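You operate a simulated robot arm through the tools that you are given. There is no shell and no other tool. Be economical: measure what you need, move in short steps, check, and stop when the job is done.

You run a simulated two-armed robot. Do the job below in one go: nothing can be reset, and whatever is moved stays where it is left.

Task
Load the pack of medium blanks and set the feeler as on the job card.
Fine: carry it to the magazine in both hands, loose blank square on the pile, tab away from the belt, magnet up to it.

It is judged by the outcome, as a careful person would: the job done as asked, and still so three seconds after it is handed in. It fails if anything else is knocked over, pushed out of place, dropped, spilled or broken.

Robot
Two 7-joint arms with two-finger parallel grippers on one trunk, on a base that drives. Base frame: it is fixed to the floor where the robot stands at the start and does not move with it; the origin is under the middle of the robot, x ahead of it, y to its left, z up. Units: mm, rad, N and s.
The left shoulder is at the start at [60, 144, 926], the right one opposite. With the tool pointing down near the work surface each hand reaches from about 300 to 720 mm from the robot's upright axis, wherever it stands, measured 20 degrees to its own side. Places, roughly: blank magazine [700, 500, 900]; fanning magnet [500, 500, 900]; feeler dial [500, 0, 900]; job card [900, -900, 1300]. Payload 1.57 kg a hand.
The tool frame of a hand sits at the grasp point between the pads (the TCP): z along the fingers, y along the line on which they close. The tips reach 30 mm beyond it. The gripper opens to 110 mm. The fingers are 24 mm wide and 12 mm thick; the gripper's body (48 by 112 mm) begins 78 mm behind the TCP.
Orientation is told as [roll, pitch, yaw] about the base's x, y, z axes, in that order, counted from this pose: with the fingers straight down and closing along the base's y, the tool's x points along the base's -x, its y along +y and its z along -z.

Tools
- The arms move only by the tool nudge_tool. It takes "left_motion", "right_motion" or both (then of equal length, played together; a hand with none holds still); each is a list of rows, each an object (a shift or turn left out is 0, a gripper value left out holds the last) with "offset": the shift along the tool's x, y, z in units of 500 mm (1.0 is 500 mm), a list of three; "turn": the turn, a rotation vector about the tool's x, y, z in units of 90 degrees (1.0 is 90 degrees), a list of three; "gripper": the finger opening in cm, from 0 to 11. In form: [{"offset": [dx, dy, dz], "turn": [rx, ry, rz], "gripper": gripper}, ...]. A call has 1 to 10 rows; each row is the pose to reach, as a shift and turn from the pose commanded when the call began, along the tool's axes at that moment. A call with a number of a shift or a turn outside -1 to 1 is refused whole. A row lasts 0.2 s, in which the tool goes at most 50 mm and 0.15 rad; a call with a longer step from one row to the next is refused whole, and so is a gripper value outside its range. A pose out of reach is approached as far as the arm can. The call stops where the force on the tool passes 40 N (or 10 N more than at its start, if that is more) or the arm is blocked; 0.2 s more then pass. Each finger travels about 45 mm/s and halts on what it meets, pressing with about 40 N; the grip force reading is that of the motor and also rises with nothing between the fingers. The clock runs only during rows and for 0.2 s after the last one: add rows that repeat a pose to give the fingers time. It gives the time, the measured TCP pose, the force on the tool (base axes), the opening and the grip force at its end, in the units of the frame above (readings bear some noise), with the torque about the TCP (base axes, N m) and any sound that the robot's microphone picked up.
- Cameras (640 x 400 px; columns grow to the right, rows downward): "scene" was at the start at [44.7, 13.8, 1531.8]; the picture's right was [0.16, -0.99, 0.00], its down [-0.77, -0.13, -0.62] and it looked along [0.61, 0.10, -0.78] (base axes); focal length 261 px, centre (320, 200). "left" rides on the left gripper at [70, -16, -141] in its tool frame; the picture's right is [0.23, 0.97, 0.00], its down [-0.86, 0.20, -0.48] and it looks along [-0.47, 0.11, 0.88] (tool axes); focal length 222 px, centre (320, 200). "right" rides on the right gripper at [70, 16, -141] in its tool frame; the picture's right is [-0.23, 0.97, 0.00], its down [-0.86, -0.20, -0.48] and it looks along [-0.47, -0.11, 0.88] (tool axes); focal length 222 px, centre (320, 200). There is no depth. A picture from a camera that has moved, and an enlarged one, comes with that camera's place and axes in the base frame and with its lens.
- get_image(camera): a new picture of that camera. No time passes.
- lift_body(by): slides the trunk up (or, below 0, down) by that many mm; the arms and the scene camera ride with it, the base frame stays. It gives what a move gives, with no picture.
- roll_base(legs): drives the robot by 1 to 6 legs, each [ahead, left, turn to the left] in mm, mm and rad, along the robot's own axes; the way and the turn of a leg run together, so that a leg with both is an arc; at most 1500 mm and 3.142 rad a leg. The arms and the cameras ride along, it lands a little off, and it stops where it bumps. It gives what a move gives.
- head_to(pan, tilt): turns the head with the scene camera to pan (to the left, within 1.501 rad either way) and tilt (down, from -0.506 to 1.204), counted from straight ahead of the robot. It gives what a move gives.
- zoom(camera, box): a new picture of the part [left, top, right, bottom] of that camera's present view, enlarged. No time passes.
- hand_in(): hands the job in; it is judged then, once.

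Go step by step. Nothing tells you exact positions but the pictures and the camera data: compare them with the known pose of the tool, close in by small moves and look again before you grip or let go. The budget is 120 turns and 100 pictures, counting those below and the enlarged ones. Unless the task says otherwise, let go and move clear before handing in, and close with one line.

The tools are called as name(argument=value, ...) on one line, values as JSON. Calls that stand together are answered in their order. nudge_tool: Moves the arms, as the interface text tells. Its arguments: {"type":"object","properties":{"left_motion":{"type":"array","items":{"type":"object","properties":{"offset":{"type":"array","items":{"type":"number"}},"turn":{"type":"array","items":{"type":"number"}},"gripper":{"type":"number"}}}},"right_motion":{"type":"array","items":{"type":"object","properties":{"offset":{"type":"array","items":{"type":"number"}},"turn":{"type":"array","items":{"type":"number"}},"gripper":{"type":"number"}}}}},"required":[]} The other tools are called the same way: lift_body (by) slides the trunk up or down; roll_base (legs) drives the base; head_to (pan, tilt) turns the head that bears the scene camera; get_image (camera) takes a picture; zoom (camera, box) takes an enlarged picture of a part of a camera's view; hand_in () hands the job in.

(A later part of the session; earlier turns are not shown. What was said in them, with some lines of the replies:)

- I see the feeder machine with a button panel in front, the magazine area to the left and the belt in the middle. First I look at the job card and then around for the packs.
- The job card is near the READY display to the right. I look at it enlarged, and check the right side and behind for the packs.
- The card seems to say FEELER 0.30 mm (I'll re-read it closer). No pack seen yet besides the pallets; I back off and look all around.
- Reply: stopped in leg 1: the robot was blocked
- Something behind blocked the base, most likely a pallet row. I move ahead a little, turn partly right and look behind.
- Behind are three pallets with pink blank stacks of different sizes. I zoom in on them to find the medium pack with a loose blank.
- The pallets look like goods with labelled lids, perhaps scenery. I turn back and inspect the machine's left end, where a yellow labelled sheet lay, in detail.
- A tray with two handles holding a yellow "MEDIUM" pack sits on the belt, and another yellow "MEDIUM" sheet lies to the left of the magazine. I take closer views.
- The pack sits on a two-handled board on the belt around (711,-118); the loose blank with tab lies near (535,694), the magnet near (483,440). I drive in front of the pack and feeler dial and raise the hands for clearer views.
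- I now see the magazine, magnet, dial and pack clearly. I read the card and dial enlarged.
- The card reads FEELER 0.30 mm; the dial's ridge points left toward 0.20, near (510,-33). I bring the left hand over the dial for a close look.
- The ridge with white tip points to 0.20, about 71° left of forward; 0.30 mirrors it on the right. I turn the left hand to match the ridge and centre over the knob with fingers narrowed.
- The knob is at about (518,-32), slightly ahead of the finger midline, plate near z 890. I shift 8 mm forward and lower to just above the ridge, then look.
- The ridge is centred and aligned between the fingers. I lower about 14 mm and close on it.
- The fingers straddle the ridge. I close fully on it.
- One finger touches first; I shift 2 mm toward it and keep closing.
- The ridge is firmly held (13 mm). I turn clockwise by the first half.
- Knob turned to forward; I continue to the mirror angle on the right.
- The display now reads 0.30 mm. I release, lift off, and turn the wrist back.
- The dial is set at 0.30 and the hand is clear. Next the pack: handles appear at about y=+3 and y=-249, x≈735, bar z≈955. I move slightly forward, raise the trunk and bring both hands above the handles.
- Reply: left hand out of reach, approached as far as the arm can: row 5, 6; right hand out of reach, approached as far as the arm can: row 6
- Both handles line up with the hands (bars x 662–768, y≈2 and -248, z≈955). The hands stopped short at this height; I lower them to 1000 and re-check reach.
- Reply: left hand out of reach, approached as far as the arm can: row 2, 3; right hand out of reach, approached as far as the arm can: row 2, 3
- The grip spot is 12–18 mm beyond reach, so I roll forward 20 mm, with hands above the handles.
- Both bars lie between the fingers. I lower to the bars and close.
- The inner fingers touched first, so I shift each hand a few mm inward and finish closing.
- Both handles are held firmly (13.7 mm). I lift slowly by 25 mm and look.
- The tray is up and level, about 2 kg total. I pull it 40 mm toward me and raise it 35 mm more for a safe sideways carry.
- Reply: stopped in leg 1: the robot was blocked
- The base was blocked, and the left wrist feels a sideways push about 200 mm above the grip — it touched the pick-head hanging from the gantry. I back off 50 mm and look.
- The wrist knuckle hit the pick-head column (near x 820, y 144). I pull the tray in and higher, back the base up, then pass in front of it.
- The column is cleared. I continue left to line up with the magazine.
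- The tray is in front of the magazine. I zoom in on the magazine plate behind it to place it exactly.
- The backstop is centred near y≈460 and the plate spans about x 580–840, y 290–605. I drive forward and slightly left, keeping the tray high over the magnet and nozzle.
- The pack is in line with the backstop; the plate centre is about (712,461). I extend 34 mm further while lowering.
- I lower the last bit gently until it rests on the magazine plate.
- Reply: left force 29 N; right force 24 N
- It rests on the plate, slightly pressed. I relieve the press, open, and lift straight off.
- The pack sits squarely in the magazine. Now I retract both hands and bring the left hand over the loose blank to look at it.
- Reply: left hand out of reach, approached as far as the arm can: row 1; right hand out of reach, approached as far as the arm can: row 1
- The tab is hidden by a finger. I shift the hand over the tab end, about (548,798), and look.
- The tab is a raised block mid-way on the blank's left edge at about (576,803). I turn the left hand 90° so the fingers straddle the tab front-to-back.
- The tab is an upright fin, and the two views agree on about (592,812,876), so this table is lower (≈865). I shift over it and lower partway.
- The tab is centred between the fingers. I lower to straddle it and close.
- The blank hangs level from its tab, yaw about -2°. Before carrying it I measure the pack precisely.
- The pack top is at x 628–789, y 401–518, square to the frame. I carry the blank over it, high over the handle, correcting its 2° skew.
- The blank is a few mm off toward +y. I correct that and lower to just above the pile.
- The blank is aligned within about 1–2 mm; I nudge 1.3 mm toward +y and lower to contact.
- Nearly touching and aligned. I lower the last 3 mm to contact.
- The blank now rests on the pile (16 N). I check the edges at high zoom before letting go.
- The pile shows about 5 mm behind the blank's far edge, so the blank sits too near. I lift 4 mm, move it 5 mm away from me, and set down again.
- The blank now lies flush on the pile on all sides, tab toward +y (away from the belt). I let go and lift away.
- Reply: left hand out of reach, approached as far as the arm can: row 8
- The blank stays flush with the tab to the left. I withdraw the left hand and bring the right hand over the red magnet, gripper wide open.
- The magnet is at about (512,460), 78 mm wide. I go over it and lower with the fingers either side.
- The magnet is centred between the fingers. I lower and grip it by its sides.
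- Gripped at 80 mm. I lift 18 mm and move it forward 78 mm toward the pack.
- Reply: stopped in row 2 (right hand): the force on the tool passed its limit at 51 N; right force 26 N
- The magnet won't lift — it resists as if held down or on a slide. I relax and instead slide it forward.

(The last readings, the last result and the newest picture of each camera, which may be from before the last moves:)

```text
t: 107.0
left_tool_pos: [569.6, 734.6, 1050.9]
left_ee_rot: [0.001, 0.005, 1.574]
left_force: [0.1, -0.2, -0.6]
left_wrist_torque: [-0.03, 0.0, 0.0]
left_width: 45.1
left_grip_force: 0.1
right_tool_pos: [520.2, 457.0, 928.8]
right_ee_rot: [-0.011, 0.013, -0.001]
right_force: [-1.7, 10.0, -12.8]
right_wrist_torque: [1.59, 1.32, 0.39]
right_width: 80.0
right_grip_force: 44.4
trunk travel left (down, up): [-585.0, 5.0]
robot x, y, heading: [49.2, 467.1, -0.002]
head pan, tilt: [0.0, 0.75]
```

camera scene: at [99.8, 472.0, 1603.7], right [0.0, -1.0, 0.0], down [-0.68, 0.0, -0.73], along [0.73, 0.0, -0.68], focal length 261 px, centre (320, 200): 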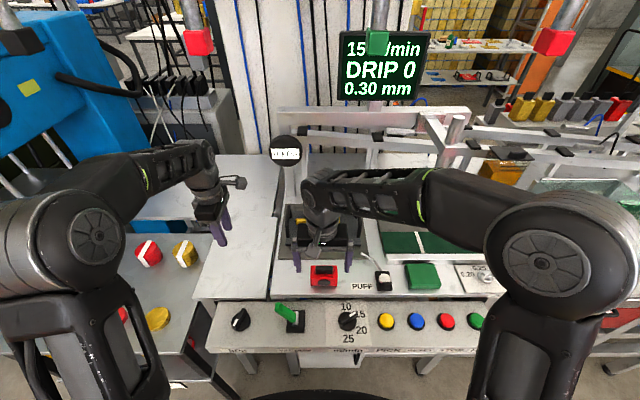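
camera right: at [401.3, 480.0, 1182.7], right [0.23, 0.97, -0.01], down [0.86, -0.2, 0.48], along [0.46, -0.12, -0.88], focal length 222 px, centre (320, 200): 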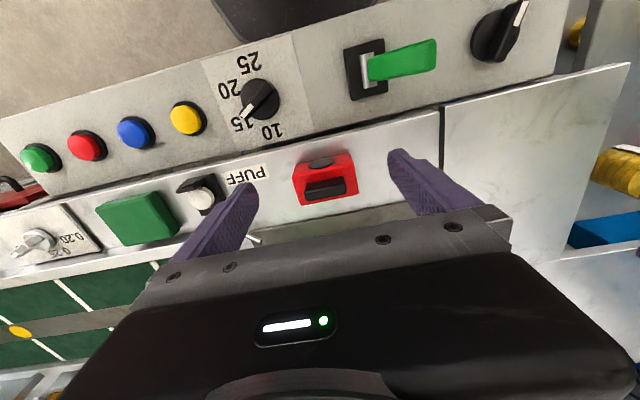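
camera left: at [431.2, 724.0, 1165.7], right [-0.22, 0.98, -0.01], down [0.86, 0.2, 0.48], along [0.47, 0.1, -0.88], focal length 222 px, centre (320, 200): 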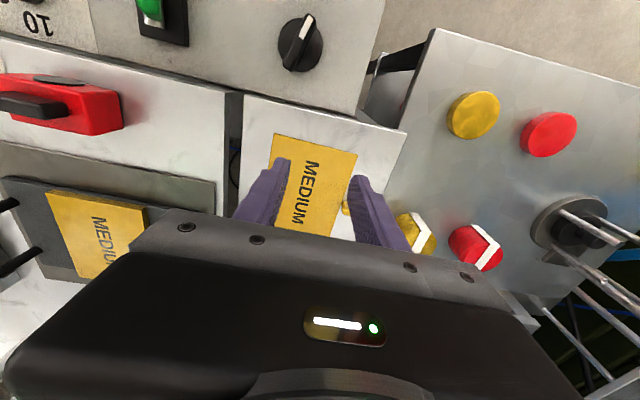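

It slides forward freely. I continue sliding 55 mm, then look.

nudge_tool(right_motion=[{"offset": [-0.02, 0.002, 0.003]}, {"offset": [-0.04, 0.003, 0.004]}, {"offset": [-0.06, 0.003, 0.004]}, {"offset": [-0.08, 0.003, 0.004]}, {"offset": [-0.1, 0.003, 0.004]}, {"offset": [-0.11, 0.003, 0.004]}, {"offset": [-0.11, 0.003, 0.004]}])

zoom(camera="scene", box=[270, 200, 380, 300])

zoom(camera="right", box=[180, 60, 460, 240])

```text
t: 108.6
left_tool_pos: [567.9, 733.6, 1053.3]
left_ee_rot: [-0.005, 0.005, 1.571]
left_force: [0.2, -0.3, -0.5]
left_wrist_torque: [0.0, -0.02, -0.01]
left_width: 45.1
left_grip_force: 0.0
right_tool_pos: [573.8, 457.7, 928.3]
right_ee_rot: [-0.011, 0.008, -0.003]
right_force: [-0.7, -0.9, 26.5]
right_wrist_torque: [0.95, 1.17, 1.29]
right_width: 80.0
right_grip_force: 45.1
trunk travel left (down, up): [-585.0, 5.0]
robot x, y, heading: [49.4, 473.2, 0.001]
head pan, tilt: [0.0, 0.75]
```

```text
4.00 times, centred on (325, 250) of scene
camera zoom: at [97.4, 470.6, 1604.0], right [0.0, -1.0, 0.0], down [-0.68, 0.0, -0.73], along [0.73, 0.0, -0.68], focal length 1044 px, centre (300, 0)
```

zoom: 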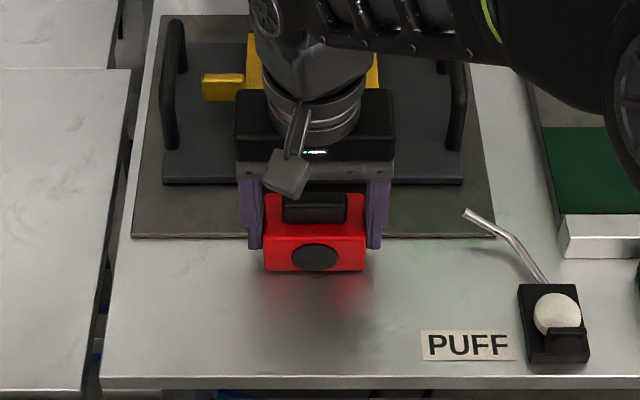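

```text
2.22 times, centred on (320, 150) of right
camera zoom: at [505.7, 474.7, 1070.9], right [0.23, 0.97, -0.01], down [0.86, -0.2, 0.47], along [0.46, -0.12, -0.88], focal length 494 px, centre (320, 311)
```

zoom: 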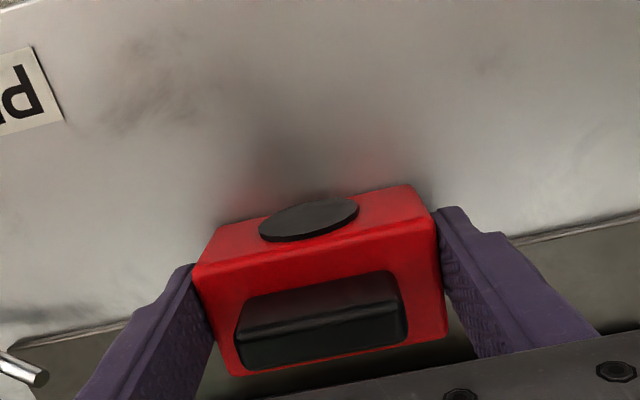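

The magnet is about 20–30 mm short of the tray. I relax the vertical press and advance 14 mm.

nudge_tool(right_motion=[{"offset": [0, 0, -0.003]}, {"offset": [-0.01, 0, -0.003]}, {"offset": [-0.02, 0, -0.003]}, {"offset": [-0.028, 0, -0.003]}, {"offset": [-0.028, 0, -0.003]}])

zoom(camera="scene", box=[280, 200, 360, 270])

```text
t: 109.8
left_tool_pos: [568.1, 733.3, 1052.4]
left_ee_rot: [-0.003, 0.005, 1.573]
left_force: [0.2, 0.0, 0.4]
left_wrist_torque: [-0.01, -0.03, 0.0]
left_width: 44.9
left_grip_force: 0.2
right_tool_pos: [587.9, 456.9, 929.7]
right_ee_rot: [-0.01, 0.008, -0.003]
right_force: [-1.8, 0.4, 21.4]
right_wrist_torque: [1.69, 0.39, 0.46]
right_width: 79.8
right_grip_force: 45.1
trunk travel left (down, up): [-585.0, 5.0]
robot x, y, heading: [44.7, 468.1, -0.003]
head pan, tilt: [0.0, 0.75]
```

```text
5.71 times, centred on (320, 235) of scene
camera zoom: at [97.6, 470.5, 1603.9], right [0.0, -1.0, 0.0], down [-0.68, 0.0, -0.73], along [0.73, 0.0, -0.68], focal length 1492 px, centre (320, 0)
```

zoom: 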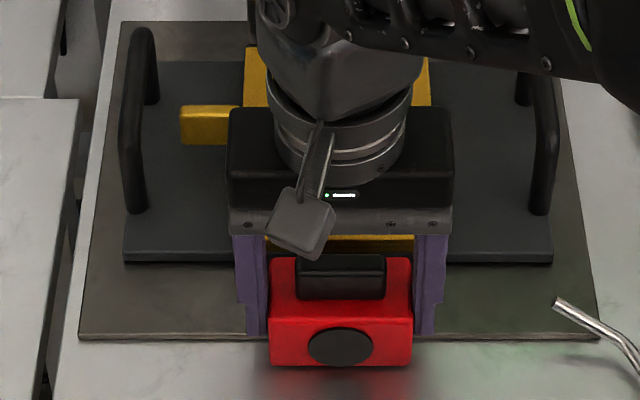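

nudge_tool(right_motion=[{"offset": [0, 0, -0.002]}, {"offset": [-0.006, 0, -0.002]}, {"offset": [-0.012, 0, -0.002]}, {"offset": [-0.018, 0, -0.002]}, {"offset": [-0.018, 0, -0.002]}])

```text
t: 111.0
left_tool_pos: [568.5, 732.9, 1052.9]
left_ee_rot: [-0.003, 0.006, 1.573]
left_force: [0.0, 0.6, -0.9]
left_wrist_torque: [0.01, 0.03, 0.0]
left_width: 44.9
left_grip_force: 0.1
right_tool_pos: [598.1, 456.7, 928.9]
right_ee_rot: [-0.012, 0.012, -0.004]
right_force: [-2.8, 0.1, 11.7]
right_wrist_torque: [1.53, -0.06, -0.03]
right_width: 80.0
right_grip_force: 45.0
trunk travel left (down, up): [-585.0, 5.0]
robot x, y, heading: [46.1, 469.2, 0.003]
head pan, tilt: [0.0, 0.75]
```

nudge_tool(right_motion=[{"offset": [-0.003, 0, -0.001]}, {"offset": [-0.006, 0, -0.001]}, {"offset": [-0.006, 0, -0.001]}])

zoom(camera="scene", box=[280, 200, 360, 270])

```text
t: 111.8
left_tool_pos: [568.6, 732.8, 1052.2]
left_ee_rot: [-0.002, 0.005, 1.573]
left_force: [-0.8, -0.8, 0.0]
left_wrist_torque: [-0.03, 0.0, 0.0]
left_width: 45.0
left_grip_force: 0.1
right_tool_pos: [601.4, 458.8, 929.2]
right_ee_rot: [-0.013, 0.013, -0.002]
right_force: [-2.2, 0.4, -2.8]
right_wrist_torque: [1.4, -1.07, 0.18]
right_width: 79.9
right_grip_force: 45.8
trunk travel left (down, up): [-585.0, 5.0]
robot x, y, heading: [47.6, 474.2, 0.003]
head pan, tilt: [0.0, 0.75]
```

```text
5.71 times, centred on (320, 235) of scene
camera zoom: at [99.3, 470.4, 1603.6], right [0.0, -1.0, 0.0], down [-0.68, 0.0, -0.73], along [0.73, 0.0, -0.68], focal length 1492 px, centre (320, 0)
```

zoom: 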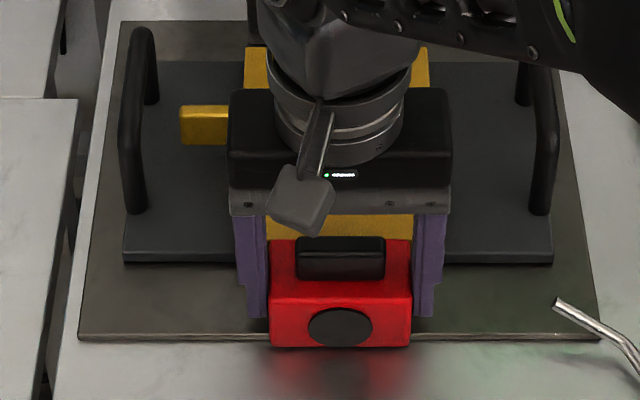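

nudge_tool(right_motion=[{"offset": [-0.003, 0, 0]}, {"offset": [-0.006, 0, 0]}, {"offset": [-0.008, 0, 0]}, {"offset": [-0.008, 0, 0]}])

```text
t: 112.8
left_tool_pos: [569.5, 733.5, 1051.6]
left_ee_rot: [-0.002, 0.005, 1.572]
left_force: [-0.2, 0.8, 0.0]
left_wrist_torque: [-0.02, 0.0, -0.02]
left_width: 45.1
left_grip_force: 0.1
right_tool_pos: [604.9, 458.0, 929.3]
right_ee_rot: [-0.013, 0.013, -0.001]
right_force: [-3.0, 0.1, -7.8]
right_wrist_torque: [1.15, -0.41, 0.34]
right_width: 79.9
right_grip_force: 44.7
trunk travel left (down, up): [-585.0, 5.0]
robot x, y, heading: [45.6, 472.2, 0.001]
head pan, tilt: [0.0, 0.75]
```

nudge_tool(right_motion=[{"offset": [-0.003, 0, 0.001]}, {"offset": [-0.005, 0, 0.001]}, {"offset": [-0.005, 0, 0.001]}])

```text
t: 113.6
left_tool_pos: [570.0, 734.1, 1051.1]
left_ee_rot: [-0.002, 0.005, 1.572]
left_force: [0.4, 0.2, 0.1]
left_wrist_torque: [-0.01, -0.01, 0.01]
left_width: 45.0
left_grip_force: 0.0
right_tool_pos: [607.3, 456.4, 928.6]
right_ee_rot: [-0.012, 0.013, -0.002]
right_force: [-2.8, -2.8, -2.4]
right_wrist_torque: [1.06, 1.15, 0.77]
right_width: 79.9
right_grip_force: 44.8
trunk travel left (down, up): [-585.0, 5.0]
robot x, y, heading: [49.0, 468.0, 0.003]
head pan, tilt: [0.0, 0.75]
```

nudge_tool(right_motion=[{"offset": [-0.002, 0, 0]}, {"offset": [-0.004, 0, 0]}, {"offset": [-0.004, 0, 0]}])

zoom(camera="scene", box=[280, 200, 360, 270])

```text
t: 114.4
left_tool_pos: [569.6, 734.0, 1052.6]
left_ee_rot: [-0.001, 0.005, 1.573]
left_force: [-0.5, -0.1, 0.7]
left_wrist_torque: [0.01, 0.01, 0.02]
left_width: 45.0
left_grip_force: 0.1
right_tool_pos: [610.2, 456.9, 928.7]
right_ee_rot: [-0.011, 0.012, -0.001]
right_force: [-2.7, -0.4, -4.0]
right_wrist_torque: [0.77, 0.96, 0.65]
right_width: 80.2
right_grip_force: 44.8
trunk travel left (down, up): [-585.0, 5.0]
robot x, y, heading: [45.5, 471.1, 0.001]
head pan, tilt: [0.0, 0.75]
```

```text
5.71 times, centred on (320, 235) of scene
camera zoom: at [99.8, 470.7, 1603.7], right [0.0, -1.0, 0.0], down [-0.68, 0.0, -0.73], along [0.73, 0.0, -0.68], focal length 1492 px, centre (320, 0)
```

zoom: 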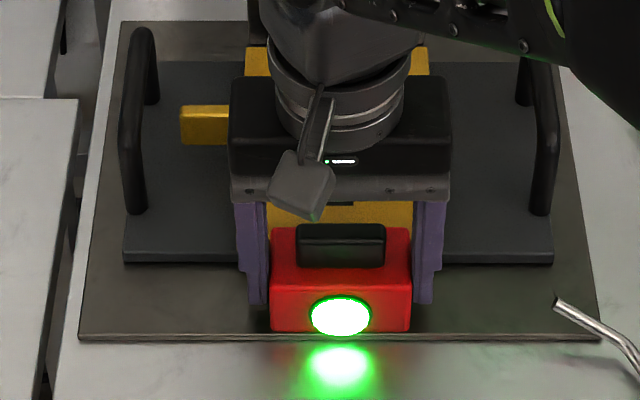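

The magnet's lamp has turned green: it is up to the pile. I advance 2 mm for margin, then release and lift off.

nudge_tool(right_motion=[{"offset": [-0.002, 0, 0]}, {"offset": [-0.004, 0, 0]}, {"offset": [-0.004, 0, 0]}])

nudge_tool(right_motion=[{"gripper": 10.5}, {}, {}, {}, {"offset": [0, 0, -0.02]}, {"offset": [0, 0, -0.08]}, {"offset": [0.04, 0, -0.14]}, {"offset": [0.12, 0, -0.18]}, {"offset": [0.2, 0, -0.2]}, {"offset": [0.28, -0.03, -0.2]}])

zoom(camera="scene", box=[270, 180, 380, 280])

```text
t: 115.2
left_tool_pos: [569.3, 734.2, 1051.1]
left_ee_rot: [-0.001, 0.005, 1.573]
left_force: [-0.9, -0.5, 0.6]
left_wrist_torque: [0.0, -0.02, 0.03]
left_width: 45.1
left_grip_force: 0.1
right_tool_pos: [612.0, 457.9, 928.5]
right_ee_rot: [-0.011, 0.009, -0.001]
right_force: [-2.9, -0.5, -4.8]
right_wrist_torque: [1.08, 0.45, 0.94]
right_width: 80.3
right_grip_force: 45.2
trunk travel left (down, up): [-585.0, 5.0]
robot x, y, heading: [45.8, 468.0, -0.001]
head pan, tilt: [0.0, 0.75]
```

```text
t: 117.4
left_tool_pos: [569.9, 733.1, 1050.8]
left_ee_rot: [-0.001, 0.006, 1.574]
left_force: [-0.2, -0.1, 0.2]
left_wrist_torque: [0.02, -0.01, 0.01]
left_width: 44.9
left_grip_force: 0.0
right_tool_pos: [471.9, 441.8, 1032.5]
right_ee_rot: [-0.011, 0.011, -0.003]
right_force: [0.1, -0.1, 0.2]
right_wrist_torque: [0.02, 0.03, -0.02]
right_width: 105.3
right_grip_force: 0.1
trunk travel left (down, up): [-585.0, 5.0]
robot x, y, heading: [51.4, 471.4, -0.002]
head pan, tilt: [0.0, 0.75]
```

```text
4.00 times, centred on (325, 230) of scene
camera zoom: at [98.5, 469.7, 1603.8], right [0.0, -1.0, 0.0], down [-0.68, 0.0, -0.73], along [0.73, 0.0, -0.68], focal length 1044 px, centre (300, 80)
```

zoom: 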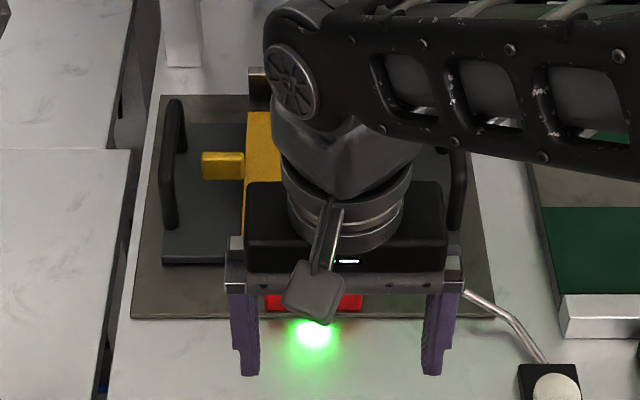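

Lamp stays green. I move the right hand away to the right at height for a final view.

nudge_tool(right_motion=[{"offset": [0.06, -0.05, -0.03]}, {"offset": [0.1, -0.12, -0.05]}, {"offset": [0.12, -0.2, -0.06]}, {"offset": [0.14, -0.28, -0.06]}, {"offset": [0.14, -0.37, -0.06]}, {"offset": [0.14, -0.46, -0.06]}])

zoom(camera="scene", box=[270, 180, 380, 280])

get_image(camera="scene")

```text
t: 118.8
left_tool_pos: [569.6, 733.1, 1053.3]
left_ee_rot: [-0.003, 0.005, 1.572]
left_force: [-0.4, 0.2, 0.2]
left_wrist_torque: [0.01, 0.01, 0.0]
left_width: 45.1
left_grip_force: 0.0
right_tool_pos: [399.4, 212.3, 1062.1]
right_ee_rot: [-0.011, 0.012, -0.001]
right_force: [-0.3, 0.0, -0.5]
right_wrist_torque: [0.04, -0.02, 0.0]
right_width: 105.0
right_grip_force: 0.1
trunk travel left (down, up): [-585.0, 5.0]
robot x, y, heading: [48.0, 471.6, 0.003]
head pan, tilt: [0.0, 0.75]
```

```text
4.00 times, centred on (325, 230) of scene
camera zoom: at [99.5, 470.0, 1603.7], right [0.0, -1.0, 0.0], down [-0.68, 0.0, -0.73], along [0.73, 0.0, -0.68], focal length 1044 px, centre (300, 80)
```

zoom: 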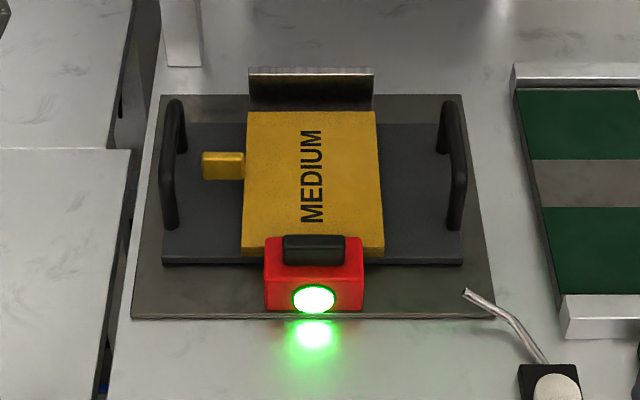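

```text
4 pictures are left
camera scene: at [99.5, 470.0, 1603.7], right [0.0, -1.0, 0.0], down [-0.68, 0.0, -0.73], along [0.73, 0.0, -0.68], focal length 261 px, centre (320, 200)
```

scene: 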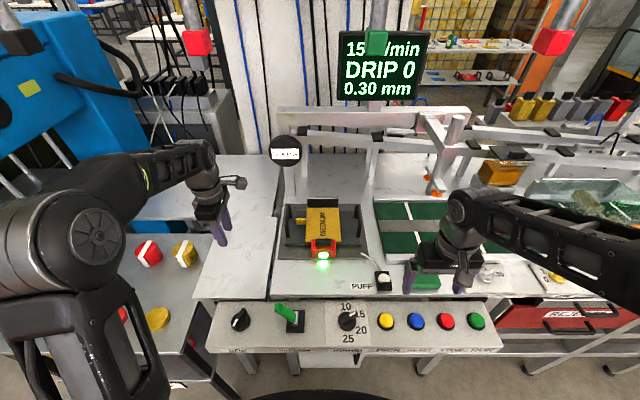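

The pack is in the magazine with the loose blank square on top and its tab away from the belt. The magnet is up to it with its lamp green, the feeler reads 0.30 mm, and both hands are clear, so I hand in.

hand_in()

```text
The job is handed in.
```

The job is handed in: the medium pack is in the magazine with the loose blank square on it, tab away from the belt, the magnet is up to it with its lamp green, and the feeler is set to 0.30 mm; on the way the base bumped something behind it and the left wrist brushed the pick-head, with no damage seen.
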